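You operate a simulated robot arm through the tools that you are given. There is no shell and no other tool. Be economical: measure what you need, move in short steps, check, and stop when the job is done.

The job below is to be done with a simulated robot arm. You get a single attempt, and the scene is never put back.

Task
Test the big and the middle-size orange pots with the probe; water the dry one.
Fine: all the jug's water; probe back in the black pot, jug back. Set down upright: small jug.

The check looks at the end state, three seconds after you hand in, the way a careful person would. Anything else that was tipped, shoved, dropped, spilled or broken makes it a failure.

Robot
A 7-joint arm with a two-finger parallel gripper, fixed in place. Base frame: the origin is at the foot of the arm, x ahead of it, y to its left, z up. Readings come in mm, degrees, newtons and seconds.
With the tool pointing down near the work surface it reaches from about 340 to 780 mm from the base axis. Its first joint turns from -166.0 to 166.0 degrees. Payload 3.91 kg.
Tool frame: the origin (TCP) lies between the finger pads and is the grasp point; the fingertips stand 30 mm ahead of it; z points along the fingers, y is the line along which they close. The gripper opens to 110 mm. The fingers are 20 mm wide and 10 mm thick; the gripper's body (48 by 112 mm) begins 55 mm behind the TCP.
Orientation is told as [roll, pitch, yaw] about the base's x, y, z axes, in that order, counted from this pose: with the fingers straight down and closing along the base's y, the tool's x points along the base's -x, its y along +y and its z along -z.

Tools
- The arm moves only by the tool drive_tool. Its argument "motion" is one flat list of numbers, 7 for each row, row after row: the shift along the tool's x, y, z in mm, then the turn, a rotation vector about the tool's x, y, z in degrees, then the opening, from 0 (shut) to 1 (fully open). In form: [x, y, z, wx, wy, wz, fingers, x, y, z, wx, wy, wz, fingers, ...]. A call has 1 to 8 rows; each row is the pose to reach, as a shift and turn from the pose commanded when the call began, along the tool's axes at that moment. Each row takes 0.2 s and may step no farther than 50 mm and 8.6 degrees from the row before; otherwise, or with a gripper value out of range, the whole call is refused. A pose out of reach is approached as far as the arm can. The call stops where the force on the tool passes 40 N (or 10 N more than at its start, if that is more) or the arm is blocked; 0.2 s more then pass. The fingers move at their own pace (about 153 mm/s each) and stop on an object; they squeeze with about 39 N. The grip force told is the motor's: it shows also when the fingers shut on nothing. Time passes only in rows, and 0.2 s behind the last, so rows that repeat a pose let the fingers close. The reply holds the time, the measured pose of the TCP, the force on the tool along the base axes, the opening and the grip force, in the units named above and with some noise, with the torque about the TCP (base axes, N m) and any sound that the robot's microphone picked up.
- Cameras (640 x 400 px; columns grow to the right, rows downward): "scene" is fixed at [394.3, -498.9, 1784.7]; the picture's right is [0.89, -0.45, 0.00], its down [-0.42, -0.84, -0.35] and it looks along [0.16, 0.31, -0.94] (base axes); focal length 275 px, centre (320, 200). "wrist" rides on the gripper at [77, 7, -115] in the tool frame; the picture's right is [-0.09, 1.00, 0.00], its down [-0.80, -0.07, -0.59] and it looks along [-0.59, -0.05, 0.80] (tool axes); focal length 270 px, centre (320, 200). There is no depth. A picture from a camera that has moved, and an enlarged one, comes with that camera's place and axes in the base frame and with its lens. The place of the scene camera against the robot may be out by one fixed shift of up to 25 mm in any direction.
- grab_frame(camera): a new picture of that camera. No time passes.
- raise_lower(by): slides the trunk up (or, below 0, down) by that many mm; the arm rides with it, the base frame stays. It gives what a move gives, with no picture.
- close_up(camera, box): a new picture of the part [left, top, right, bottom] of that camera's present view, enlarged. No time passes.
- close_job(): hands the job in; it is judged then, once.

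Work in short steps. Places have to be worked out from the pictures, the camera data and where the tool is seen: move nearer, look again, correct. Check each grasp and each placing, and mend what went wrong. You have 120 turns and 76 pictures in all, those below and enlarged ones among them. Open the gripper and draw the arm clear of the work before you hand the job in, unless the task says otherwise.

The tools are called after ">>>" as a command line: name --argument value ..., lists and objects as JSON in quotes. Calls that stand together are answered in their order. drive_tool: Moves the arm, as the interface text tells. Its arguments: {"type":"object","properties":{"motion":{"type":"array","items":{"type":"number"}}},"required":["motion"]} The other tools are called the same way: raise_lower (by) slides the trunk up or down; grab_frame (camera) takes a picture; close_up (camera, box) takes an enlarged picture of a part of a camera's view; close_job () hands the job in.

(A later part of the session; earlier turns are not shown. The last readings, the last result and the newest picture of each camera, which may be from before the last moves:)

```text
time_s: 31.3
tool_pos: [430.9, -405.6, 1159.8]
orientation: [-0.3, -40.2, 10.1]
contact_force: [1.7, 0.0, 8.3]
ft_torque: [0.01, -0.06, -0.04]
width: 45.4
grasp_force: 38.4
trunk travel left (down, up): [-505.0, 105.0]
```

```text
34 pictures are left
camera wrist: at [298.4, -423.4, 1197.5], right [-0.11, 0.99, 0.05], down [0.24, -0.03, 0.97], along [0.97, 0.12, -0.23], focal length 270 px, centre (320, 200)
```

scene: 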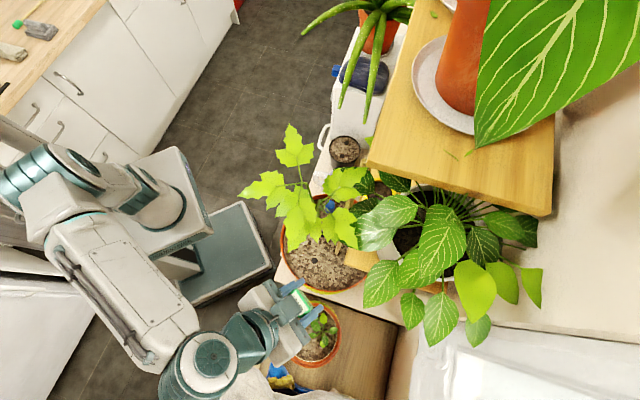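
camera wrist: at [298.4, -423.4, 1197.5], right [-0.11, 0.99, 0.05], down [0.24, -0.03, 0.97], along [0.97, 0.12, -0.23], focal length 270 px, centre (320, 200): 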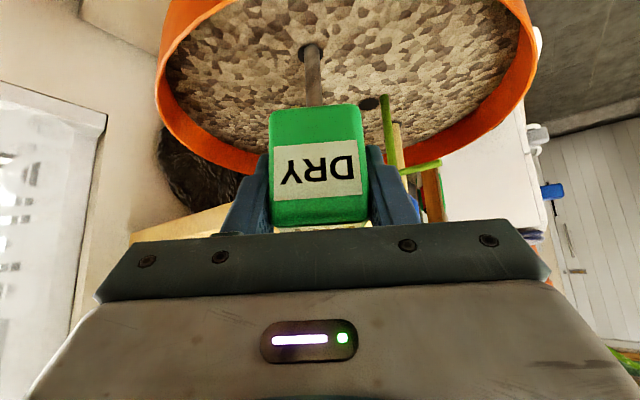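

Big pot reads DRY → it gets the water. Lift the probe straight out and retrace the path.

>>> drive_tool --motion '[-14.5, 0, -17.2, 0, 0, 0, 0.2, -29, 0, -34.5, 0, 0, 0, 0.2, -43.5, 0, -51.7, 0, 0, 0, 0.2, -57, 0, -68, 0, 0, 0, 0.2]'

>>> drive_tool --motion '[17.4, -21.5, -14.6, 0, 0, 0, 0.2, 34.9, -43, -29.3, 0, 0, 0, 0.2, 52.3, -64.6, -43.9, 0, 0, 0, 0.2]'

>>> grab_frame --camera "scene"

```text
time_s: 32.3
tool_pos: [431.6, -408.0, 1246.6]
orientation: [0.1, -39.9, 9.9]
contact_force: [1.0, 0.4, 0.1]
ft_torque: [-0.03, 0.01, -0.04]
width: 45.1
grasp_force: 38.9
trunk travel left (down, up): [-505.0, 105.0]
```

```text
time_s: 33.1
tool_pos: [373.8, -482.8, 1248.3]
orientation: [0.1, -40.1, 9.9]
contact_force: [-0.2, -0.7, -0.9]
ft_torque: [0.0, 0.02, -0.01]
width: 45.5
grasp_force: 39.1
trunk travel left (down, up): [-505.0, 105.0]
```

```text
33 pictures are left
```

scene: 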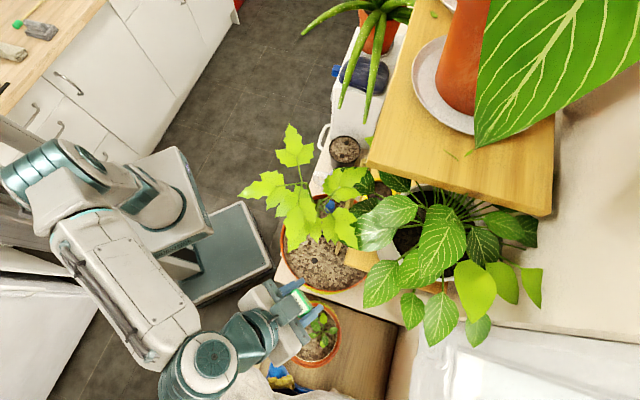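

Back away from the plant while levelling the tool (the probe just tilts in the air), then swing round near the base.

>>> drive_tool --motion '[21.2, 7.8, -7.4, 0, 0, 0, 0.2, 42.4, 15.5, -14.7, 0, 8, 0, 0.2, 63.6, 23.3, -22, 0, 16, 0, 0.2, 84.8, 31, -29.4, 0, 24, 0, 0.2, 106, 38.8, -36.8, 0, 32, 0, 0.2, 106, 38.8, -36.8, 0, 40, 0, 0.2]'

```text
time_s: 34.5
tool_pos: [264.1, -463.6, 1208.2]
orientation: [0.0, 0.0, 10.1]
contact_force: [-0.5, -0.4, -0.6]
ft_torque: [-0.02, -0.02, -0.02]
width: 45.4
grasp_force: 39.0
trunk travel left (down, up): [-505.0, 105.0]
```

Swinging along the inner arc.

>>> drive_tool --motion '[14.1, 42.7, 0, 0, 0, 4.3, 0.2, 28.3, 85.3, 0, 0, 0, 8.6, 0.2, 42.4, 128, 0, 0, 0, 12.9, 0.2, 14.6, 156, 0, 0, 0, 17.2, 0.2, -13.2, 184, 0, 0, 0, 21.5, 0.2, -41, 212, 0, 0, 0, 25.8, 0.2, -68.9, 240.3, 0, 0, 0, 30, 0.2]'

>>> grab_frame --camera "scene"

```text
time_s: 36.1
tool_pos: [288.2, -212.9, 1207.1]
orientation: [0.0, 0.0, -20.1]
contact_force: [0.3, -0.2, -0.7]
ft_torque: [0.01, -0.01, 0.02]
width: 45.3
grasp_force: 38.9
trunk travel left (down, up): [-505.0, 105.0]
```

```text
32 pictures are left
```

scene: 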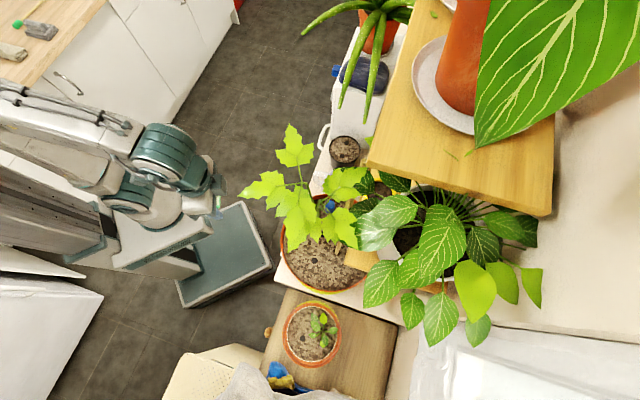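

Continue to (430,-80) while tilting back so the probe is vertical.

>>> drive_tool --motion '[-17.6, 34.7, 0, 0, -8, 0, 0.2, -35.2, 69.4, 0, 0, -16, 0, 0.2, -52.8, 104.2, 0, 0, -24, 0, 0.2, -70.4, 138.9, 0, 0, -32, 0, 0.2, -88, 173.6, 0, 0, -40, 0, 0.2]'

>>> grab_frame --camera "wrist"

```text
time_s: 37.3
tool_pos: [431.5, -79.2, 1208.9]
orientation: [0.1, -40.2, -20.1]
contact_force: [0.1, -0.2, -0.7]
ft_torque: [-0.03, 0.02, 0.02]
width: 45.3
grasp_force: 39.0
trunk travel left (down, up): [-505.0, 105.0]
```

```text
31 pictures are left
camera wrist: at [308.6, -28.6, 1246.5], right [0.4, 0.91, 0.06], down [0.19, -0.15, 0.97], along [0.89, -0.38, -0.23], focal length 270 px, centre (320, 200)
```

wrist: 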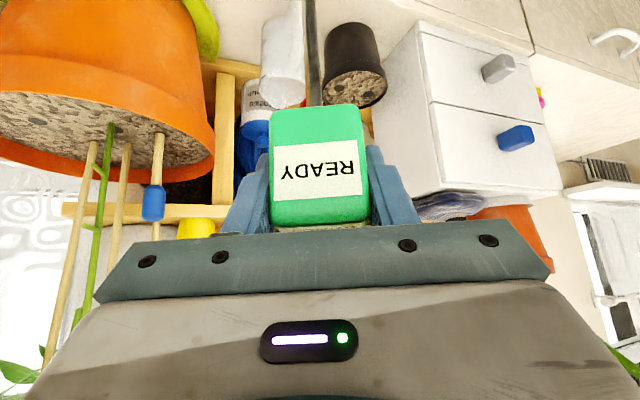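

Close-up on the black pot to re-measure its holes from here.

>>> close_up --camera "wrist" --box '[250, 10, 410, 110]'

>>> close_up --camera "scene" --box '[310, 115, 390, 165]'

```text
4.00 times, centred on (330, 60) of wrist
camera zoom: at [308.6, -28.6, 1246.5], right [0.4, 0.91, 0.06], down [0.19, -0.15, 0.97], along [0.89, -0.38, -0.23], focal length 1081 px, centre (280, 760)
```

zoom: 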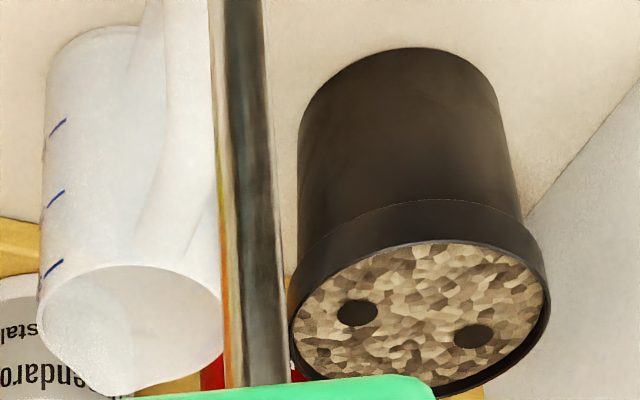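

```text
8.00 times, centred on (350, 140) of scene
camera zoom: at [394.3, -498.9, 1784.7], right [0.89, -0.45, 0.0], down [-0.42, -0.84, -0.35], along [0.16, 0.31, -0.94], focal length 2201 px, centre (80, 680)
```

zoom: 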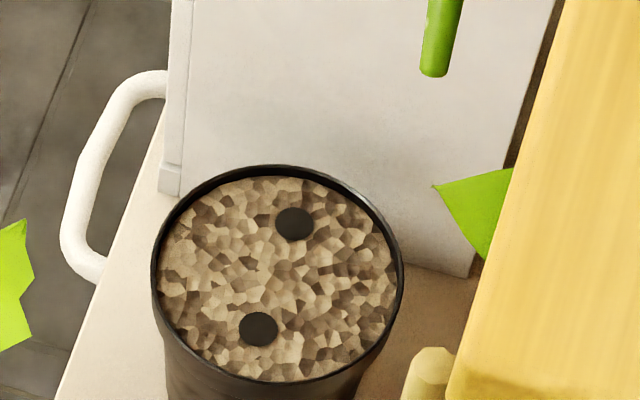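

Hole A measures (663,-135,982), matching. Moving above it.

>>> drive_tool --motion '[-36.2, 5.2, 30.4, 0, 0, 0, 0.2, -72.4, 10.5, 60.8, 0, 0, 0, 0.2, -108.6, 15.7, 91.2, 0, 0, 0, 0.2, -144.8, 21, 121.6, 0, 0, 0, 0.2, -181, 26.2, 152, 0, 0, 0, 0.2]'

>>> grab_frame --camera "wrist"

>>> grab_frame --camera "scene"

```text
time_s: 38.5
tool_pos: [663.4, -138.1, 1206.1]
orientation: [0.0, -40.0, -20.0]
contact_force: [-1.0, -0.6, -0.6]
ft_torque: [0.0, -0.01, -0.03]
width: 45.3
grasp_force: 39.4
trunk travel left (down, up): [-505.0, 105.0]
```

```text
28 pictures are left
camera wrist: at [541.5, -86.6, 1244.0], right [0.4, 0.91, 0.06], down [0.19, -0.15, 0.97], along [0.89, -0.38, -0.24], focal length 270 px, centre (320, 200)
```

wrist: 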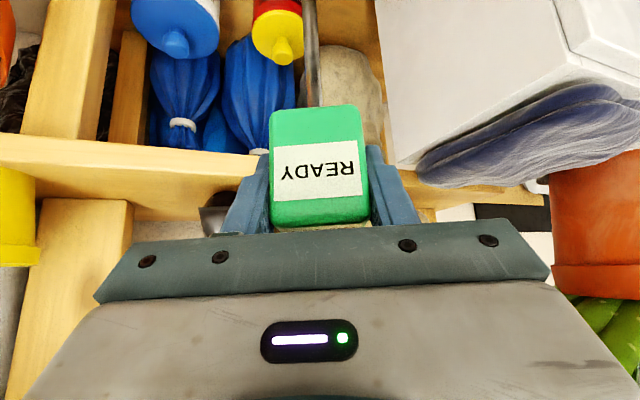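

```text
27 pictures are left
```

scene: 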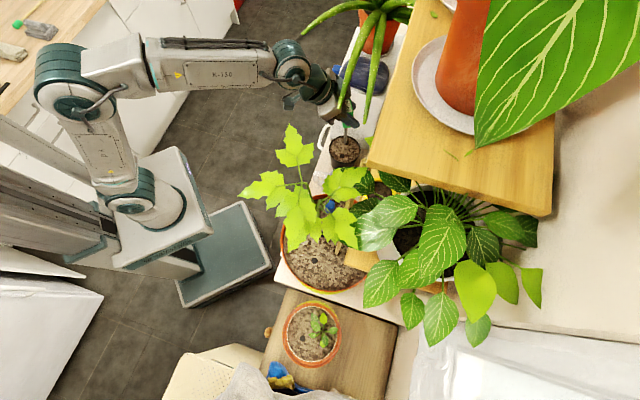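

Small correction and descend 95 mm so the tip just enters.

>>> drive_tool --motion '[19.9, 1.7, 22.3, 0, 0, 0, 0.2, 39.2, 1.7, 45.3, 0, 0, 0, 0.2, 48.8, 1.7, 56.8, 0, 0, 0, 0.2, 55.2, 1.7, 64.5, 0, 0, 0, 0.2, 62, 1.7, 72.1, 0, 0, 0, 0.2]'

>>> grab_frame --camera "wrist"

```text
time_s: 39.7
tool_pos: [661.8, -134.7, 1111.2]
orientation: [0.1, -40.0, -20.0]
contact_force: [-0.2, 0.2, -1.0]
ft_torque: [0.0, -0.02, 0.0]
width: 45.3
grasp_force: 38.9
trunk travel left (down, up): [-505.0, 105.0]
```

```text
26 pictures are left
camera wrist: at [539.7, -85.0, 1149.2], right [0.4, 0.91, 0.06], down [0.19, -0.15, 0.97], along [0.89, -0.38, -0.23], focal length 270 px, centre (320, 200)
```

wrist: 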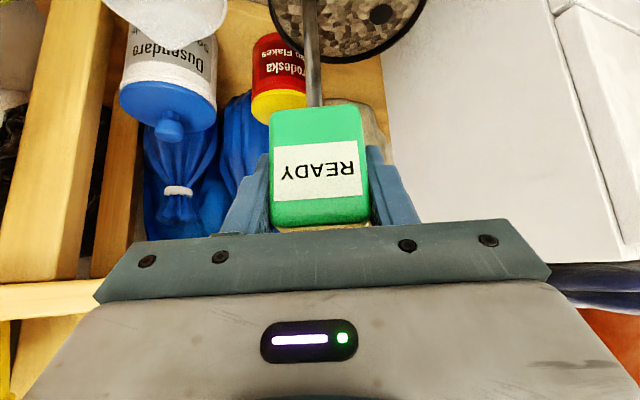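

No resistance at tip ≈ 969. Continue to TCP z≈1064.

>>> drive_tool --motion '[7.7, 0, 9.2, 0, 0, 0, 0.2, 15.4, 0, 18.4, 0, 0, 0, 0.2, 23.1, 0, 27.6, 0, 0, 0, 0.2, 29.6, 0, 35.2, 0, 0, 0, 0.2]'

>>> grab_frame --camera "wrist"

```text
time_s: 40.7
tool_pos: [663.2, -135.4, 1065.4]
orientation: [0.0, -39.9, -20.0]
contact_force: [0.7, 0.9, -0.8]
ft_torque: [0.04, 0.02, -0.01]
width: 45.1
grasp_force: 39.0
trunk travel left (down, up): [-505.0, 105.0]
```

```text
25 pictures are left
camera wrist: at [540.9, -84.2, 1103.7], right [0.4, 0.91, 0.06], down [0.19, -0.15, 0.97], along [0.89, -0.38, -0.24], focal length 270 px, centre (320, 200)
```

wrist: 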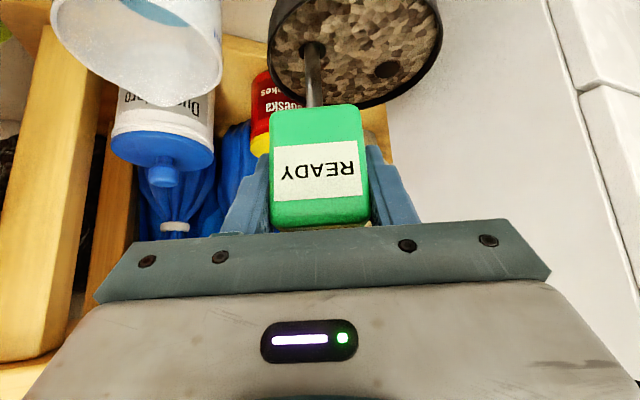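

Probe is seated upright in its original hole. Release and withdraw along the tool axis.

>>> drive_tool --motion '[0, 0, 0, 0, 0, 0, 0.62, 0, 0, 0, 0, 0, 0, 0.62, 0, 0, -30, 0, 0, 0, 0.62, 0, 0, -70, 0, 0, 0, 0.62, 0, 0, -115, 0, 0, 0, 0.62, 0, 0, -160, 0, 0, 0, 0.62]'

>>> grab_frame --camera "wrist"

```text
time_s: 42.1
tool_pos: [563.3, -99.6, 1187.8]
orientation: [0.0, -40.0, -20.0]
contact_force: [-0.1, -0.1, 0.2]
ft_torque: [-0.02, 0.0, 0.02]
width: 68.2
grasp_force: 0.1
trunk travel left (down, up): [-505.0, 105.0]
```

```text
24 pictures are left
camera wrist: at [441.1, -47.9, 1225.8], right [0.4, 0.91, 0.06], down [0.19, -0.15, 0.97], along [0.89, -0.38, -0.23], focal length 270 px, centre (320, 200)
```

wrist: 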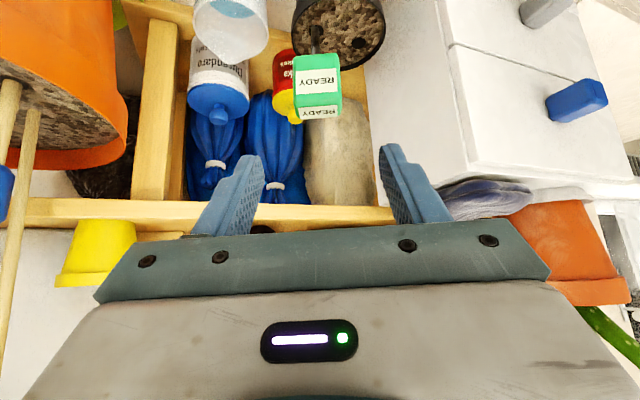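

Probe is back standing in the black pot. For the jug: I'll grip its handle bar (≈(564,-151,955)) with the tool pointing about az 15° inclined, then pour by rolling about the horizontal pointing axis. First go to a stand-off pose.

>>> drive_tool --motion '[27.2, -24.4, 5.4, -4.5, 0, -5.36, 0.62, 54.3, -48.8, 10.8, -9, 0, -10.72, 0.62, 81.5, -73.2, 16.2, -13.5, 0, -16.08, 0.62, 108.6, -97.6, 21.6, -18, 0, -21.44, 0.62, 135.8, -122, 27, -22.5, 0, -26.8, 0.62]'

>>> drive_tool --motion '[0, 0, 0, 0, -7.5, 0, 0.62, 0, 0, 0, 0, -15, 0, 0.62]'

>>> grab_frame --camera "wrist"

```text
time_s: 43.3
tool_pos: [443.7, -184.6, 1079.8]
orientation: [0.1, -40.1, 15.0]
contact_force: [0.6, -0.4, 0.1]
ft_torque: [-0.05, -0.01, 0.02]
width: 68.2
grasp_force: 0.0
trunk travel left (down, up): [-505.0, 105.0]
```

```text
time_s: 43.9
tool_pos: [443.1, -185.2, 1080.8]
orientation: [0.0, -55.0, 14.9]
contact_force: [0.0, -0.5, 0.3]
ft_torque: [0.04, 0.03, 0.0]
width: 68.3
grasp_force: 0.0
trunk travel left (down, up): [-505.0, 105.0]
```

```text
23 pictures are left
camera wrist: at [308.2, -214.8, 1082.6], right [-0.21, 0.98, 0.07], down [-0.01, -0.08, 1.0], along [0.98, 0.21, 0.03], focal length 270 px, centre (320, 200)
```

wrist: 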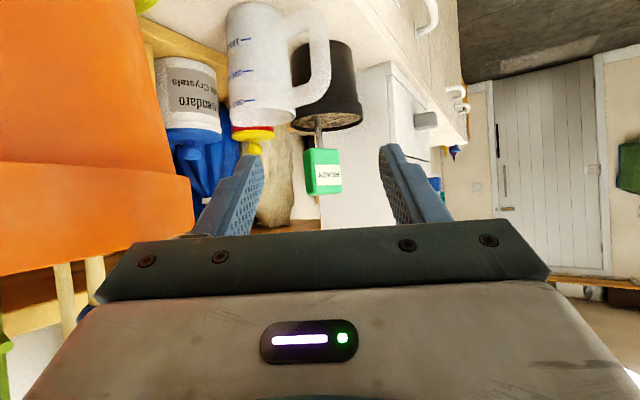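

Very clear side view of the jug; enlarging.

>>> close_up --camera "wrist" --box '[200, 0, 360, 140]'

```text
2.86 times, centred on (280, 70) of wrist
camera zoom: at [308.2, -214.8, 1082.6], right [-0.21, 0.98, 0.07], down [-0.01, -0.08, 1.0], along [0.98, 0.21, 0.03], focal length 772 px, centre (434, 571)
```

zoom: 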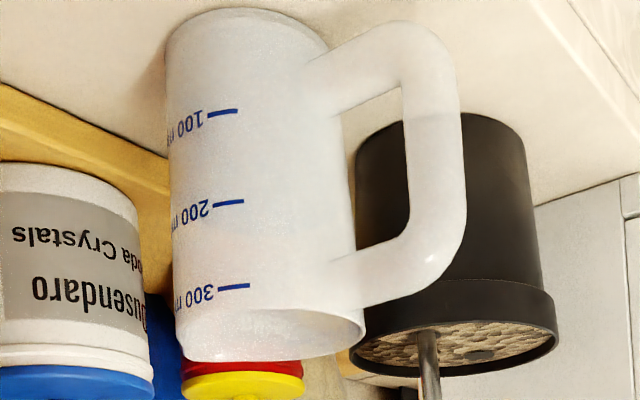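

Handle bar centre ≈ (560,-150,956), ~17 mm thick, gap to the body ~22 mm. Move to a pre-grasp 60 mm short along the tool axis with a 30 mm opening.

>>> drive_tool --motion '[10.7, 1.3, 37.2, 0, 0, 0, 0.28, 21.5, 2.5, 74.4, 0, 0, 0, 0.28, 32.2, 3.8, 111.6, 0, 0, 0, 0.28]'

>>> grab_frame --camera "wrist"

```text
time_s: 44.7
tool_pos: [514.4, -160.3, 989.1]
orientation: [-0.1, -54.9, 15.0]
contact_force: [0.1, -0.3, 1.1]
ft_torque: [-0.02, 0.02, 0.02]
width: 30.9
grasp_force: 0.1
trunk travel left (down, up): [-505.0, 105.0]
```

```text
21 pictures are left
camera wrist: at [378.9, -190.5, 991.8], right [-0.21, 0.98, 0.07], down [-0.01, -0.08, 1.0], along [0.98, 0.21, 0.02], focal length 270 px, centre (320, 200)
```

wrist: 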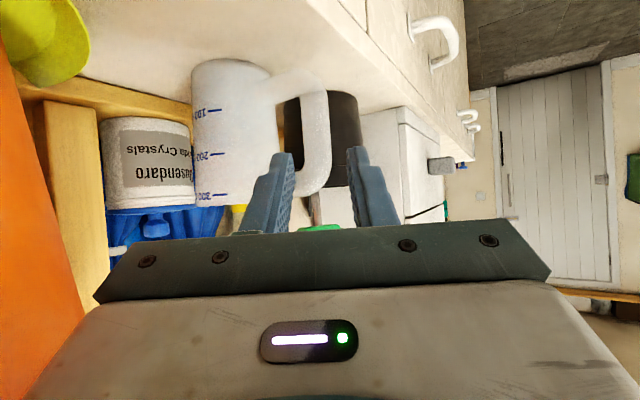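

>>> close_up --camera "wrist" --box '[180, 40, 420, 240]'

```text
2.00 times, centred on (300, 140) of wrist
camera zoom: at [378.9, -190.5, 991.8], right [-0.21, 0.98, 0.07], down [-0.01, -0.08, 1.0], along [0.98, 0.21, 0.02], focal length 541 px, centre (360, 320)
```

zoom: 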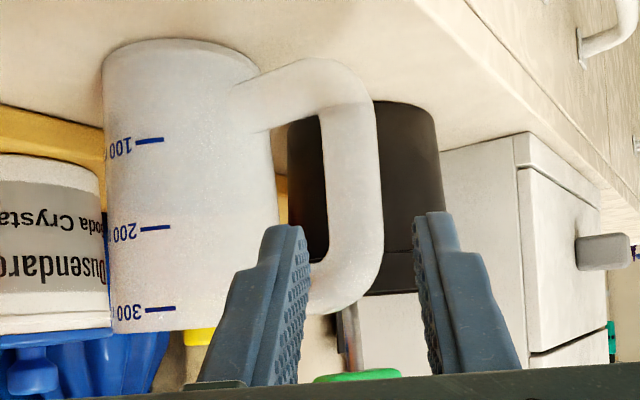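

The projected gap is tight (~16 mm), so I turn 10° more toward the loop's normal, pivoting around the bar, and check again.

>>> drive_tool --motion '[1.7, -5.4, 0, -4.1, 0, -2.87, 0.25, 3.5, -10.9, 6.3, -8.19, 0, -5.74, 0.25]'

>>> close_up --camera "wrist" --box '[220, 40, 420, 220]'

```text
time_s: 45.3
tool_pos: [519.1, -170.2, 982.6]
orientation: [0.1, -55.0, 25.0]
contact_force: [-0.2, -0.3, -0.3]
ft_torque: [0.0, -0.01, -0.01]
width: 27.2
grasp_force: 0.1
trunk travel left (down, up): [-505.0, 105.0]
```

```text
2.22 times, centred on (320, 130) of wrist
camera zoom: at [390.9, -224.2, 985.5], right [-0.38, 0.92, 0.07], down [0.0, -0.08, 1.0], along [0.93, 0.37, 0.02], focal length 601 px, centre (320, 356)
```

zoom: 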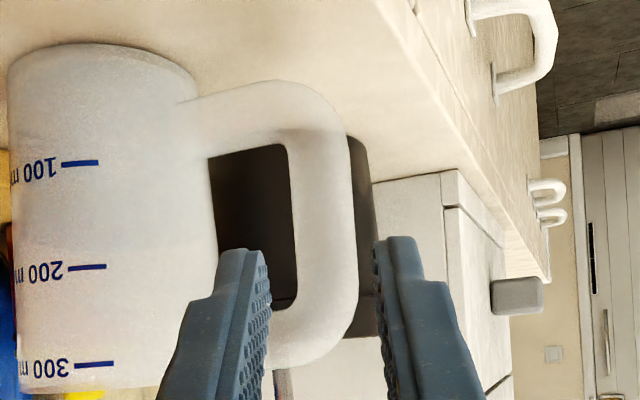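

Gap is now ~22 mm and the bar is centred between the fingers. Advance 58 mm to straddle the bar.

>>> drive_tool --motion '[-2.5, -1, 15, 0, 0, 0, 0.25, -2.5, -1, 30, 0, 0, 0, 0.25, -2.5, -1, 45, 0, 0, 0, 0.25, -2.5, -1, 57, 0, 0, 0, 0.25]'

>>> close_up --camera "wrist" --box '[180, 20, 460, 240]'

```text
time_s: 46.3
tool_pos: [561.1, -152.4, 953.7]
orientation: [0.1, -55.1, 24.9]
contact_force: [0.3, -0.9, 0.1]
ft_torque: [0.02, 0.0, -0.05]
width: 27.5
grasp_force: 0.0
trunk travel left (down, up): [-505.0, 105.0]
```

```text
1.82 times, centred on (320, 130) of wrist
camera zoom: at [434.2, -205.7, 955.4], right [-0.37, 0.92, 0.07], down [0.0, -0.08, 1.0], along [0.93, 0.37, 0.02], focal length 491 px, centre (320, 327)
```

zoom: 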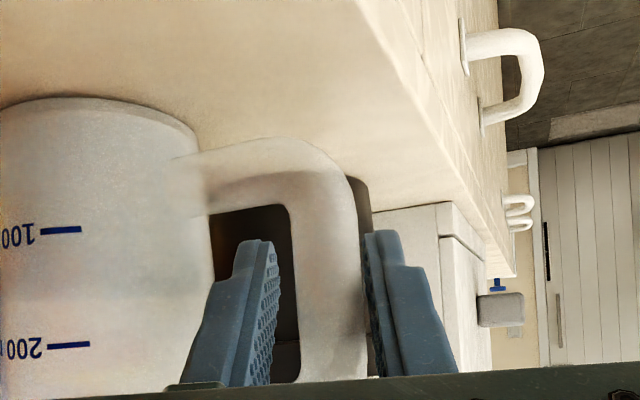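

Bar is between the fingers, ~2.5 mm to the right of centre. Correct and close.

>>> drive_tool --motion '[0, 2.3, 0, 0, 0, 0, 0.25, 0, 2.3, 0, 0, 0, 0, 0.1, 0, 2.3, 0, 0, 0, 0, 0.1, 0, 2.3, 0, 0, 0, 0, 0.1]'

>>> close_up --camera "wrist" --box '[180, 20, 460, 240]'

```text
time_s: 47.3
tool_pos: [560.1, -151.5, 952.8]
orientation: [-0.1, -55.0, 25.0]
contact_force: [1.3, -0.3, 0.2]
ft_torque: [0.02, -0.03, 0.01]
width: 18.3
grasp_force: 39.5
trunk travel left (down, up): [-505.0, 105.0]
```

```text
1.82 times, centred on (320, 130) of wrist
camera zoom: at [433.1, -203.7, 955.5], right [-0.38, 0.92, 0.07], down [0.0, -0.08, 1.0], along [0.93, 0.37, 0.02], focal length 491 px, centre (320, 327)
```

zoom: 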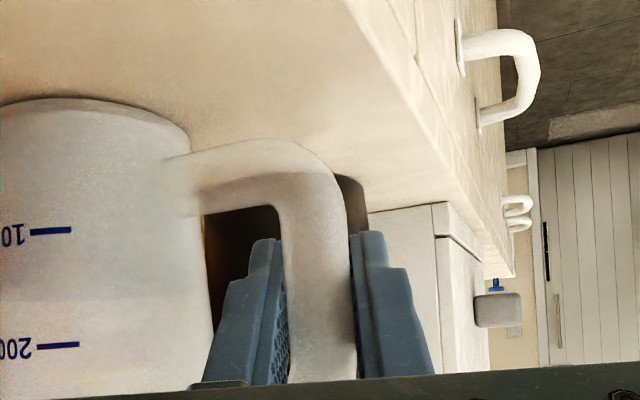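

Handle gripped at 18.3 mm; return pose recorded: TCP (560.3,-151.8,953), pitch -55, yaw 25. Lift slowly.

>>> drive_tool --motion '[-4, 0, -2.9, 0, 0, 0, 0.1, -12.3, 0, -8.6, 0, 0, 0, 0.1, -28.7, 0, -20.1, 0, 0, 0, 0.1, -49, 0, -34.4, 0, 0, 0, 0.1]'

>>> grab_frame --camera "wrist"

```text
time_s: 48.3
tool_pos: [561.5, -149.6, 1014.2]
orientation: [0.0, -55.1, 25.1]
contact_force: [-0.1, 0.0, -3.4]
ft_torque: [0.12, 0.09, 0.0]
width: 18.2
grasp_force: 39.0
trunk travel left (down, up): [-505.0, 105.0]
```

```text
16 pictures are left
camera wrist: at [433.4, -203.1, 1015.8], right [-0.38, 0.92, 0.07], down [0.01, -0.08, 1.0], along [0.93, 0.37, 0.02], focal length 270 px, centre (320, 200)
```

wrist: 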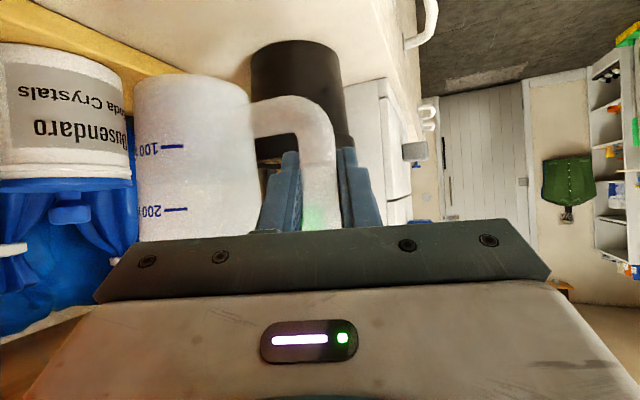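

Jug lifted upright (~3.5 N). Raise the trunk gently so the jug clears the big pot's rim.

>>> raise_lower --by 100

>>> drive_tool --motion '[-2.2, 7.7, -21.7, 0, 0, 0, 0.1, -4.3, 15.4, -43.3, 0, 0, 0, 0.1, -6.5, 23.1, -65, 0, 0, 0, 0.1, -8.6, 30.8, -86.6, 0, 0, 0, 0.1, -10.8, 38.5, -108.3, 0, 0, 0, 0.1]'

```text
time_s: 49.7
tool_pos: [561.9, -150.1, 1113.4]
orientation: [0.0, -55.0, 25.0]
contact_force: [-0.7, 0.2, -3.1]
ft_torque: [0.08, 0.08, 0.02]
width: 18.4
grasp_force: 39.4
trunk travel left (down, up): [-605.0, 5.0]
```

```text
time_s: 50.9
tool_pos: [468.8, -148.7, 1185.9]
orientation: [0.0, -55.1, 25.0]
contact_force: [-0.4, 0.2, -2.3]
ft_torque: [0.12, 0.08, -0.01]
width: 18.2
grasp_force: 38.6
trunk travel left (down, up): [-605.0, 5.0]
```

Now carry the jug over the pot's near edge with yaw to -18° (spout then faces -y).

>>> drive_tool --motion '[10.1, -15.2, -14.5, 5.03, 0, 3.53, 0.1, 20.3, -30.5, -28.9, 10.06, 0, 7.06, 0.1, 30.4, -45.7, -43.4, 15.1, 0, 10.6, 0.1, 40.6, -61, -57.9, 20.1, 0, 14.1, 0.1, 50.7, -76.2, -72.4, 25.1, 0, 17.6, 0.1, 60.9, -91.5, -86.8, 30.2, 0, 21.2, 0.1, 71, -106.7, -101.3, 35.2, 0, 24.7, 0.1]'

>>> grab_frame --camera "wrist"

>>> close_up --camera "scene" --box '[200, 120, 400, 300]'

```text
time_s: 52.5
tool_pos: [401.9, -299.8, 1183.8]
orientation: [0.0, -54.9, -18.3]
contact_force: [1.1, 1.0, -3.8]
ft_torque: [-0.01, 0.2, 0.15]
width: 18.3
grasp_force: 38.4
trunk travel left (down, up): [-605.0, 5.0]
```

```text
15 pictures are left
camera wrist: at [274.0, -249.7, 1186.3], right [0.36, 0.93, 0.07], down [-0.05, -0.06, 1.0], along [0.93, -0.36, 0.02], focal length 270 px, centre (320, 200)
```

wrist: 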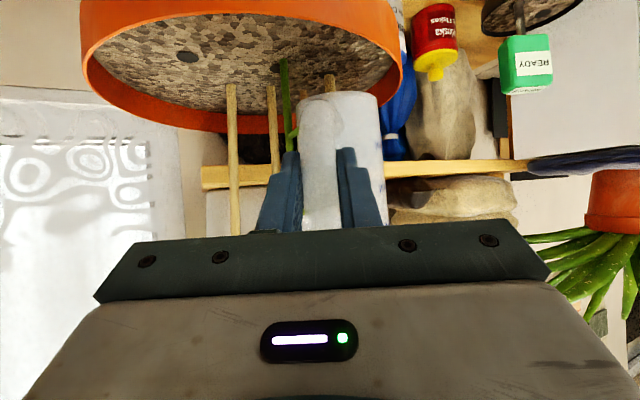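

```text
2.22 times, centred on (300, 210) of scene
camera zoom: at [394.3, -498.9, 1784.7], right [0.89, -0.45, 0.0], down [-0.42, -0.84, -0.35], along [0.16, 0.31, -0.94], focal length 611 px, centre (364, 178)
```

zoom: 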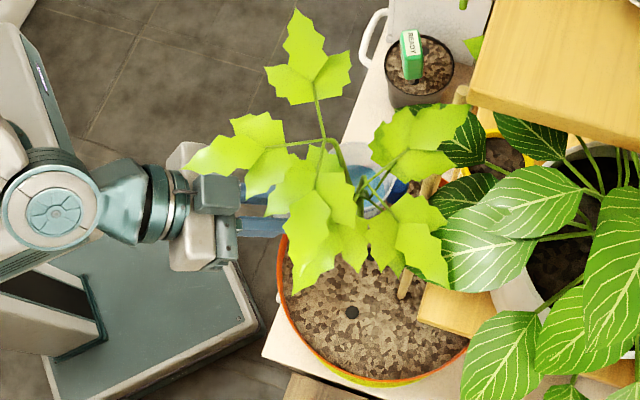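

The jug has swivelled in the grip: it brushed the maple's stem and now points ahead of the fingers (still upright). I back away from the stem gently and look.

>>> drive_tool --motion '[8.4, 12.8, -12, 0, 0, 0, 0.1, 16.8, 25.5, -24, 0, 0, 0, 0.1, 25.2, 38.3, -36, 0, 0, 0, 0.1]'

>>> grab_frame --camera "wrist"

```text
time_s: 53.3
tool_pos: [373.2, -247.9, 1185.5]
orientation: [0.0, -55.0, -18.1]
contact_force: [-0.1, 0.3, -3.1]
ft_torque: [-0.03, 0.15, 0.02]
width: 18.1
grasp_force: 38.9
trunk travel left (down, up): [-605.0, 5.0]
```

```text
13 pictures are left
camera wrist: at [244.6, -200.2, 1188.0], right [0.36, 0.93, 0.07], down [-0.05, -0.06, 1.0], along [0.93, -0.36, 0.02], focal length 270 px, centre (320, 200)
```

wrist: 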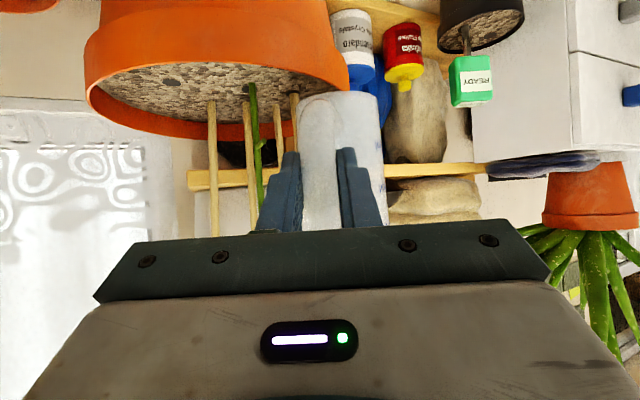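

The jug now points along the tool (≈ yaw+9°), upright and free. I'll set it back down in its place (tool yaw -56° restores its original heading), then regrip properly.

>>> drive_tool --motion '[-5.4, 20.8, 7.6, 4.44, 0, 3.11, 0.1, -10.7, 41.5, 15.3, 8.9, 0, 6.2, 0.1, -16.1, 62.3, 22.9, 13.3, 0, 9.3, 0.1, -21.4, 83, 30.6, 17.8, 0, 12.5, 0.1, -26.8, 103.8, 38.2, 22.2, 0, 15.6, 0.1, -32.1, 124.5, 45.9, 26.7, 0, 18.7, 0.1, -37.5, 145.3, 53.5, 31.1, 0, 21.8, 0.1]'

```text
time_s: 54.9
tool_pos: [480.3, -130.6, 1184.9]
orientation: [-0.1, -54.9, -56.2]
contact_force: [0.2, -0.7, -2.3]
ft_torque: [0.13, 0.09, -0.03]
width: 18.2
grasp_force: 39.4
out of reach, approached as far as the arm can: row 2, 3
trunk travel left (down, up): [-605.0, 5.0]
```

Torque signature matches the original heading. Move over the jug's place, then lower with the trunk.

>>> drive_tool --motion '[-8.9, 13.6, 12.8, 0, 0, 0, 0.1, -17.9, 27.3, 25.5, 0, 0, 0, 0.1, -26.8, 40.9, 38.3, 0, 0, 0, 0.1, -35.7, 54.5, 51, 0, 0, 0, 0.1]'

>>> grab_frame --camera "wrist"

```text
time_s: 55.9
tool_pos: [560.2, -152.5, 1183.8]
orientation: [0.1, -54.9, -56.1]
contact_force: [1.3, 0.7, -2.6]
ft_torque: [0.11, 0.11, 0.02]
width: 18.3
grasp_force: 39.0
trunk travel left (down, up): [-605.0, 5.0]
```

```text
12 pictures are left
camera wrist: at [489.3, -35.7, 1186.7], right [0.85, 0.51, 0.07], down [-0.07, -0.02, 1.0], along [0.51, -0.86, 0.02], focal length 270 px, centre (320, 200)
```

wrist: 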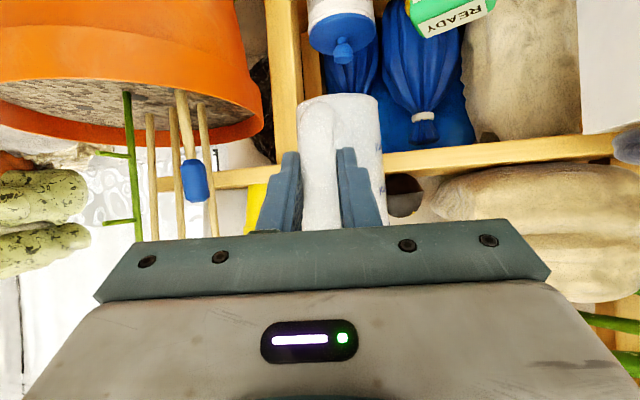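

Position fits the free space between pot and jars. Lower by trunk.

>>> raise_lower --by -223

>>> drive_tool --motion '[2.5, 0, 1.7, 0, 0, 0, 0.1, 4.9, 0, 3.4, 0, 0, 0, 0.1, 6.1, 0, 4.3, 0, 0, 0, 0.1]'

>>> grab_frame --camera "wrist"

```text
time_s: 58.2
tool_pos: [560.1, -151.9, 961.3]
orientation: [0.1, -55.0, -56.1]
contact_force: [0.1, -0.3, -3.1]
ft_torque: [0.13, 0.07, 0.02]
width: 18.2
grasp_force: 38.6
trunk travel left (down, up): [-382.0, 228.0]
```

```text
time_s: 59.0
tool_pos: [559.0, -150.7, 954.8]
orientation: [0.1, -55.1, -56.0]
contact_force: [-3.7, 4.2, 13.5]
ft_torque: [-0.94, -0.74, -0.04]
width: 18.2
grasp_force: 38.7
trunk travel left (down, up): [-382.0, 228.0]
```

```text
11 pictures are left
camera wrist: at [487.7, -34.5, 957.8], right [0.85, 0.52, 0.07], down [-0.08, -0.02, 1.0], along [0.52, -0.86, 0.03], focal length 270 px, centre (320, 200)
```

wrist: 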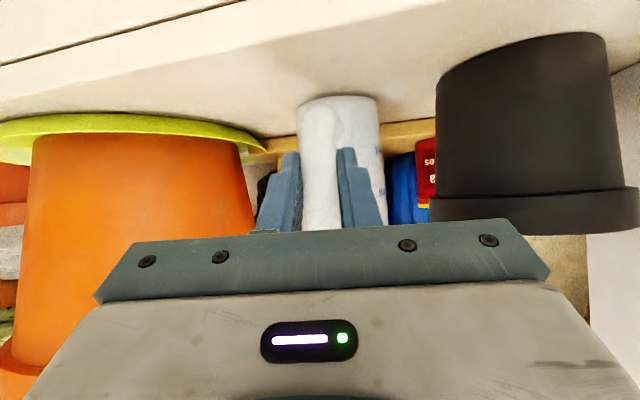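

Touched down at z≈955 (13 N up). Ease 1.5 mm, open gently, and withdraw along the tool axis.

>>> drive_tool --motion '[-1.6, 0, -1.1, 0, 0, 0, 0.1, -1.6, 0, -1.1, 0, 0, 0, 0.3, -1.6, 0, -1.1, 0, 0, 0, 0.3, -1.6, 0, -1.1, 0, 0, 0, 0.3, -1.6, 0, -25, 0, 0, 0, 0.3, -1.6, 0, -60, 0, 0, 0, 0.3, -1.6, 0, -100, 0, 0, 0, 0.3]'

>>> grab_frame --camera "wrist"

```text
time_s: 60.6
tool_pos: [513.9, -86.0, 1014.1]
orientation: [0.1, -54.9, -56.1]
contact_force: [0.3, 0.4, -0.5]
ft_torque: [-0.01, 0.04, -0.01]
width: 33.1
grasp_force: 0.0
trunk travel left (down, up): [-382.0, 228.0]
```

```text
10 pictures are left
camera wrist: at [443.1, 32.1, 1015.9], right [0.85, 0.52, 0.07], down [-0.07, -0.02, 1.0], along [0.51, -0.86, 0.02], focal length 270 px, centre (320, 200)
```

wrist: 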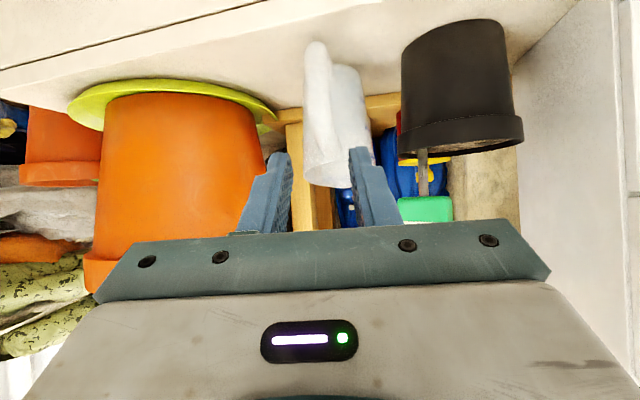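

Jug stands upright in place (spout now ≈ az -37°). I lift off and swing the tool round to yaw ≈28° to regrip the bar side-on.

>>> drive_tool --motion '[-5.8, -4.9, -6.2, -6.86, 0, -4.81, 0.26, -11.5, -9.7, -12.4, -13.7, 0, -9.6, 0.26, -17.3, -14.6, -18.5, -20.6, 0, -14.4, 0.26, -23, -19.4, -24.7, -27.5, 0, -19.3, 0.26, -28.8, -24.3, -30.9, -34.3, 0, -24.1, 0.26, -34.5, -29.1, -37, -41.2, 0, -28.9, 0.26, -40.3, -34, -43.2, -48, 0, -33.7, 0.26, -46, -38.8, -49.4, -54.9, 0, -38.5, 0.26]'

```text
time_s: 62.4
tool_pos: [473.2, -105.7, 1078.1]
orientation: [0.1, -54.8, 9.8]
contact_force: [3.7, 9.0, 1.0]
ft_torque: [-0.41, 0.15, -0.45]
width: 28.6
grasp_force: 0.0
trunk travel left (down, up): [-382.0, 228.0]
```

Unexpected lateral force of 9 N; checking what touches.

>>> grab_frame --camera "scene"

>>> drive_tool --motion '[0, 0, 0, 0, 0, 0, 0.26]'

```text
9 pictures are left
```

scene: 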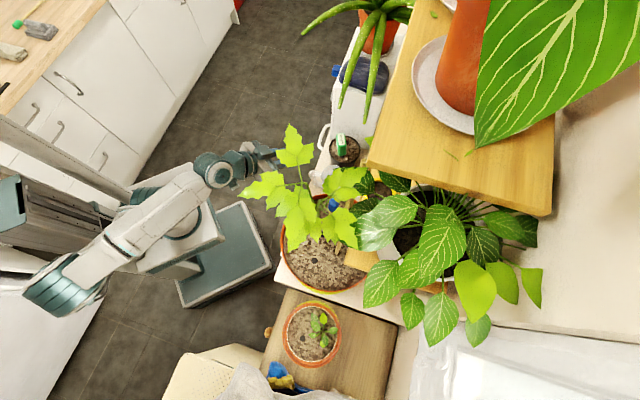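

```text
time_s: 62.8
tool_pos: [474.7, -94.9, 1080.3]
orientation: [0.0, -55.0, 11.0]
contact_force: [-0.4, -0.4, -0.4]
ft_torque: [0.0, 0.03, -0.01]
width: 28.5
grasp_force: 0.0
trunk travel left (down, up): [-382.0, 228.0]
```

It was only a transient from the elbow swinging over; force is zero now. Go to the pre-grasp pose, yaw 28°.

>>> drive_tool --motion '[15, -21.5, 18.3, -3.5, 0, -2.44, 0.26, 30.1, -43, 36.6, -6.95, 0, -4.88, 0.26, 45.2, -64.5, 54.9, -10.4, 0, -7.3, 0.26, 60.2, -86, 73.2, -13.9, 0, -9.76, 0.26]'

>>> close_up --camera "wrist" --box '[220, 40, 420, 220]'

```text
time_s: 63.8
tool_pos: [514.9, -145.1, 989.4]
orientation: [-0.3, -55.0, 27.7]
contact_force: [0.3, 0.3, -0.3]
ft_torque: [-0.03, 0.02, -0.04]
width: 28.4
grasp_force: 0.0
out of reach, approached as far as the arm can: row 4
trunk travel left (down, up): [-382.0, 228.0]
```

```text
2.22 times, centred on (320, 130) of wrist
camera zoom: at [389.9, -204.3, 991.0], right [-0.41, 0.91, 0.07], down [0.01, -0.07, 1.0], along [0.91, 0.41, 0.02], focal length 601 px, centre (320, 356)
```

zoom: 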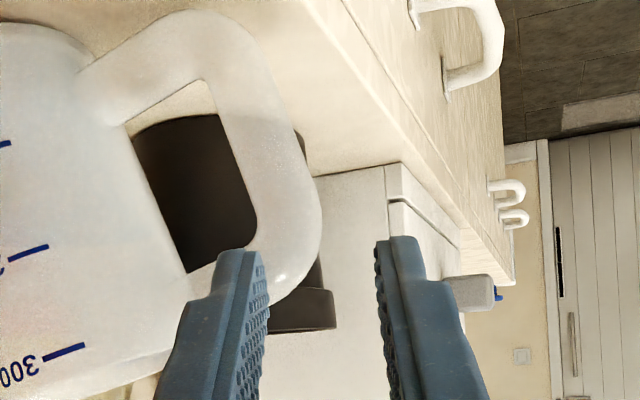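

The jug looks tilted in this view; checking from the scene camera before touching anything.

>>> close_up --camera "scene" --box '[270, 120, 370, 220]'

```text
4.00 times, centred on (320, 170) of scene
camera zoom: at [394.3, -498.9, 1784.7], right [0.89, -0.45, 0.0], down [-0.42, -0.84, -0.35], along [0.16, 0.31, -0.94], focal length 1100 px, centre (320, 320)
```

zoom: 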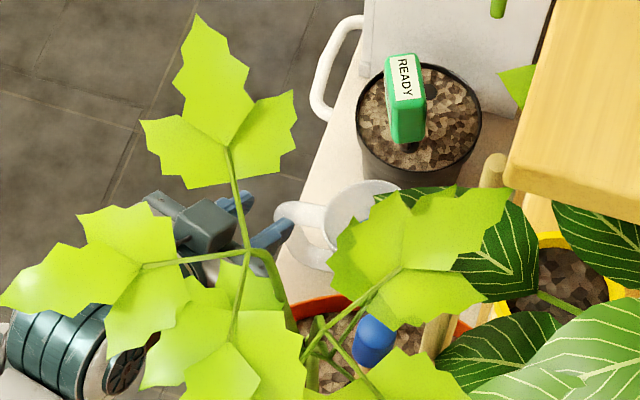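

It appears the left fingertip is pressing on the handle's top corner (the arm couldn't reach the commanded y), tipping the jug slightly toward the handle. I retreat slowly along the tool axis to let it settle upright.

>>> drive_tool --motion '[0, 0, -3, 0, 0, 0, 0.26, 0, 0, -6, 0, 0, 0, 0.26, 0, 0, -9, 0, 0, 0, 0.26, 0, 0, -12, 0, 0, 0, 0.26, 0, 0, -16, 0, 0, 0, 0.26, 0, 0, -21, 0, 0, 0, 0.26, 0, 0, -28, 0, 0, 0, 0.26, 0, 0, -36, 0, 0, 0, 0.26]'

>>> grab_frame --camera "wrist"

```text
time_s: 65.6
tool_pos: [490.2, -145.9, 1010.3]
orientation: [0.0, -55.1, 27.8]
contact_force: [0.3, -0.1, -0.9]
ft_torque: [0.01, 0.03, 0.01]
width: 28.7
grasp_force: 0.0
out of reach, approached as far as the arm can: row 1, 2, 3, 4, 5, 6, 7, 8
trunk travel left (down, up): [-382.0, 228.0]
```

```text
6 pictures are left
camera wrist: at [365.1, -204.3, 1012.8], right [-0.42, 0.91, 0.07], down [0.01, -0.08, 1.0], along [0.91, 0.42, 0.02], focal length 270 px, centre (320, 200)
```

wrist: 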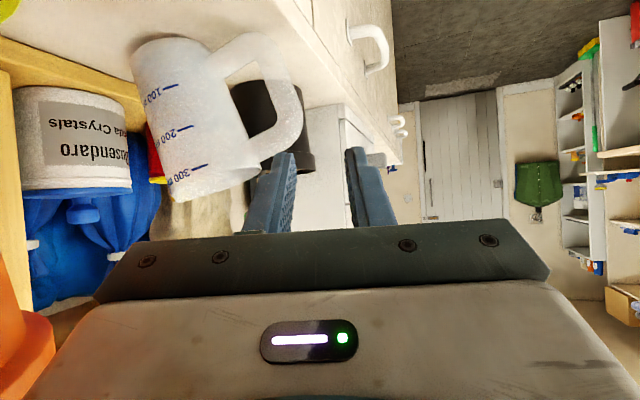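

The jug stands tilted (~18° toward its handle), evidently propped with its far base edge on the wooden strip – stable, not spilled. The trunk is 123 mm lower than at the first grasp, which spoils the reach; raise it back first.

>>> raise_lower --by 123

```text
time_s: 67.2
tool_pos: [491.0, -144.0, 1133.3]
orientation: [0.1, -55.0, 27.7]
contact_force: [-0.3, 0.3, 0.1]
ft_torque: [-0.04, -0.03, 0.01]
width: 28.6
grasp_force: 0.1
trunk travel left (down, up): [-505.0, 105.0]
```

Null move to see the actual commanded pose.

>>> drive_tool --motion '[0, 0, -20, 0, 0, 0, 0.26, 0, 0, -40, 0, 0, 0, 0.26]'

```text
time_s: 67.8
tool_pos: [463.0, -149.9, 1158.2]
orientation: [0.0, -55.0, 27.3]
contact_force: [0.8, 0.4, -0.1]
ft_torque: [0.0, 0.01, 0.0]
width: 28.8
grasp_force: 0.1
out of reach, approached as far as the arm can: row 1, 2
trunk travel left (down, up): [-505.0, 105.0]
```

Still limited in -y in this elbow posture. I un-tilt the tool to vertical at a comfortable place to recover the earlier posture.

>>> drive_tool --motion '[-5.1, 10, -3.2, 0, 7.86, 0, 0.26, -10.2, 20, -6.4, 0, 15.7, 0, 0.26, -15.3, 30, -9.6, 0, 23.6, 0, 0.26, -20.4, 40, -12.7, 0, 31.4, 0, 0.26, -25.5, 50, -15.9, 0, 39.3, 0, 0.26, -30.6, 60, -19.1, 0, 47.1, 0, 0.26, -35.7, 70, -22.3, 0, 55, 0, 0.26]'

>>> drive_tool --motion '[0, 0, 0, 0, 0, 8, 0.26, 0, 0, 0, 0, 0, 16, 0.26, 0, 0, 0, 0, 0, 24, 0.26, 0, 0, 0, 0, 0, 32, 0.26, 0, 0, 0, 0, 0, 40, 0.26, 0, 0, 0, 0, 0, 48, 0.26]'

>>> grab_frame --camera "scene"

```text
time_s: 69.4
tool_pos: [430.6, -85.1, 1201.0]
orientation: [0.0, 0.1, 27.6]
contact_force: [-0.3, -0.1, -0.1]
ft_torque: [0.01, 0.02, 0.01]
width: 28.5
grasp_force: 0.0
trunk travel left (down, up): [-505.0, 105.0]
```

```text
time_s: 70.8
tool_pos: [431.1, -85.9, 1200.6]
orientation: [0.0, 0.1, -20.6]
contact_force: [0.7, -0.3, 0.3]
ft_torque: [0.01, 0.03, 0.0]
width: 28.6
grasp_force: 0.0
trunk travel left (down, up): [-505.0, 105.0]
```

```text
5 pictures are left
```

scene: 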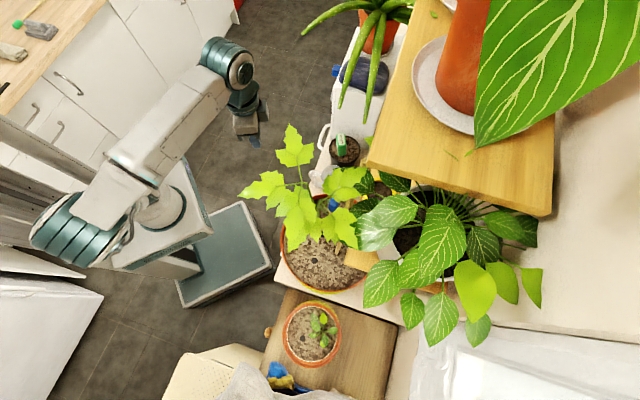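

The elbow is now on the other side. I'll retrace the earlier successful sequence (same trunk height): tilt 40° here, then go to (443,-185,1080) yaw 15.

>>> drive_tool --motion '[0, 0, 0, 0, -8, 0, 0.26, 0, 0, 0, 0, -16, 0, 0.26, 0, 0, 0, 0, -24, 0, 0.26, 0, 0, 0, 0, -32, 0, 0.26, 0, 0, 0, 0, -40, 0, 0.26]'

>>> drive_tool --motion '[6, -15, 21.8, -4.5, 0, -5.36, 0.26, 12, -30, 43.5, -9, 0, -10.72, 0.26, 17.9, -44.5, 65.3, -13.5, 0, -16.08, 0.26, 23.9, -59, 87, -18, 0, -21.44, 0.26, 46.9, -88.6, 130.2, -22.5, 0, -26.8, 0.26]'

```text
time_s: 72.0
tool_pos: [431.4, -85.2, 1200.6]
orientation: [0.0, -40.2, -20.3]
contact_force: [0.2, 0.0, -0.1]
ft_torque: [-0.05, -0.03, 0.0]
width: 28.6
grasp_force: 0.0
trunk travel left (down, up): [-505.0, 105.0]
```

```text
refused: row 5 steps farther than a row can; nothing moved
```

>>> drive_tool --motion '[8.4, -17.9, 24.3, -4.5, 0, -5.36, 0.26, 16.8, -35.9, 48.6, -9, 0, -10.72, 0.26, 25.1, -53.8, 72.9, -13.5, 0, -16.08, 0.26, 33.5, -71.8, 97.2, -18, 0, -21.44, 0.26, 41.9, -89.7, 121.5, -22.5, 0, -26.8, 0.26]'

```text
time_s: 73.2
tool_pos: [444.1, -184.7, 1082.2]
orientation: [0.0, -40.1, 14.7]
contact_force: [-0.9, -0.2, 0.0]
ft_torque: [0.0, 0.03, -0.02]
width: 28.3
grasp_force: 0.1
trunk travel left (down, up): [-505.0, 105.0]
```

Reached the earlier posture. Now move toward the stand-off in line with the (tilted) bar, pitch -55, yaw ≈28.

>>> drive_tool --motion '[7.2, -2.1, 26.6, -2.85, -5, -3.4, 0.26, 14.3, -4.3, 53.3, -5.7, -10, -6.8, 0.26, 21.5, -6.4, 79.9, -8.55, -15, -10.2, 0.26]'

```text
time_s: 74.0
tool_pos: [482.6, -150.7, 1001.3]
orientation: [-3.2, -55.0, 29.9]
contact_force: [0.3, 0.3, -0.2]
ft_torque: [-0.02, 0.0, 0.0]
width: 28.6
grasp_force: 0.0
out of reach, approached as far as the arm can: row 2, 3
trunk travel left (down, up): [-505.0, 105.0]
```

Still limited in this posture. Raise the trunk 100 mm to change arm geometry, apply the 17° roll the tilted handle needs, and try again.

>>> raise_lower --by 100

>>> drive_tool --motion '[0, 0, 0, 0, 0, -8.5, 0.26, 0, 0, 0, 0, 0, -17, 0.26, 0, -10, 10, 0, 0, -17, 0.26, 0, -20, 20, 0, 0, -17, 0.26, 0, -30, 30, 0, 0, -17, 0.26]'

```text
time_s: 75.3
tool_pos: [482.9, -151.9, 1101.8]
orientation: [-3.2, -54.8, 29.8]
contact_force: [0.7, -0.5, -0.1]
ft_torque: [0.03, 0.01, 0.03]
width: 28.7
grasp_force: 0.0
trunk travel left (down, up): [-605.0, 5.0]
```

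```text
time_s: 76.5
tool_pos: [518.2, -166.6, 1087.3]
orientation: [-25.1, -50.4, 57.2]
contact_force: [-0.7, 0.7, 0.7]
ft_torque: [-0.02, 0.03, -0.01]
width: 28.5
grasp_force: 0.1
out of reach, approached as far as the arm can: row 1, 2
trunk travel left (down, up): [-605.0, 5.0]
```

With the roll applied it reaches further. Descend to the stand-off (515,-161,979).

>>> drive_tool --motion '[20.5, 8.8, 15.5, 0, 0, 0, 0.26, 41, 17.6, 31, 0, 0, 0, 0.26, 61.6, 26.4, 46.6, 0, 0, 0, 0.26, 82.2, 35.2, 62.2, 0, 0, 0, 0.26]'

>>> close_up --camera "wrist" --box '[200, 20, 440, 240]'

```text
time_s: 77.5
tool_pos: [517.2, -162.7, 975.2]
orientation: [-25.2, -50.5, 57.1]
contact_force: [-0.1, -0.1, 0.3]
ft_torque: [-0.01, -0.02, 0.0]
width: 28.5
grasp_force: 0.0
trunk travel left (down, up): [-605.0, 5.0]
```

```text
1.82 times, centred on (320, 130) of wrist
camera zoom: at [401.5, -240.3, 981.1], right [-0.55, 0.81, -0.2], down [-0.12, 0.16, 0.98], along [0.83, 0.56, 0.01], focal length 491 px, centre (320, 327)
```

zoom: 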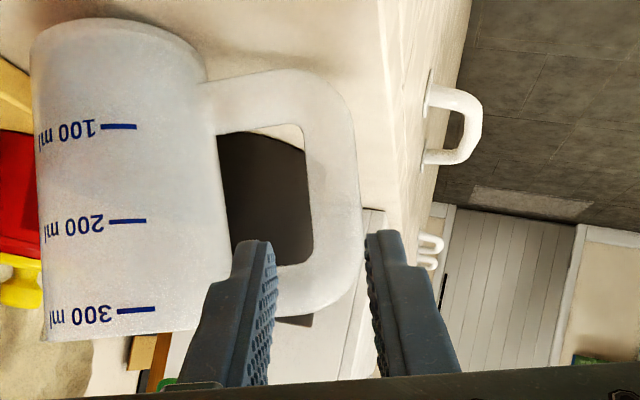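

Well aligned with the tilted handle now; bar is 5 mm right and loop centre a bit lower. Correct and advance.

>>> drive_tool --motion '[5.7, 2.9, 4, 0, 0, 0, 0.26, 11.4, 5.8, 10, 0, 0, 0, 0.26, 11.4, 5.8, 22, 0, 0, 0, 0.26, 11.4, 5.8, 34, 0, 0, 0, 0.26, 11.4, 5.8, 46, 0, 0, 0, 0.26]'

>>> close_up --camera "wrist" --box '[200, 20, 440, 240]'

```text
time_s: 78.7
tool_pos: [542.5, -148.1, 939.2]
orientation: [-25.0, -50.6, 57.1]
contact_force: [0.8, -0.4, 1.0]
ft_torque: [0.02, 0.02, -0.02]
width: 28.4
grasp_force: 0.1
trunk travel left (down, up): [-605.0, 5.0]
```

```text
1.82 times, centred on (320, 130) of wrist
camera zoom: at [427.5, -226.5, 943.4], right [-0.55, 0.81, -0.2], down [-0.12, 0.16, 0.98], along [0.83, 0.56, 0.01], focal length 491 px, centre (320, 327)
```

zoom: 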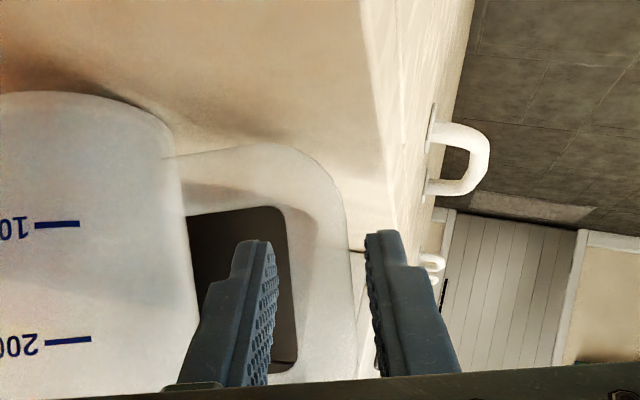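

Finger is inside the loop; bar is still ~22 mm ahead of the TCP. Advance 20 mm more and close.

>>> drive_tool --motion '[-2.5, 0, 10, 0, 0, 0, 0.26, -5, 0, 20, 0, 0, 0, 0.26, -5, 0, 20, 0, 0, 0, 0.1, -5, 0, 20, 0, 0, 0, 0.1, -5, 0, 20, 0, 0, 0, 0.1]'

```text
time_s: 79.9
tool_pos: [558.0, -137.5, 933.2]
orientation: [-25.4, -50.5, 57.3]
contact_force: [2.0, 0.9, 6.6]
ft_torque: [-0.36, -0.37, 0.12]
width: 17.8
grasp_force: 39.2
trunk travel left (down, up): [-605.0, 5.0]
```

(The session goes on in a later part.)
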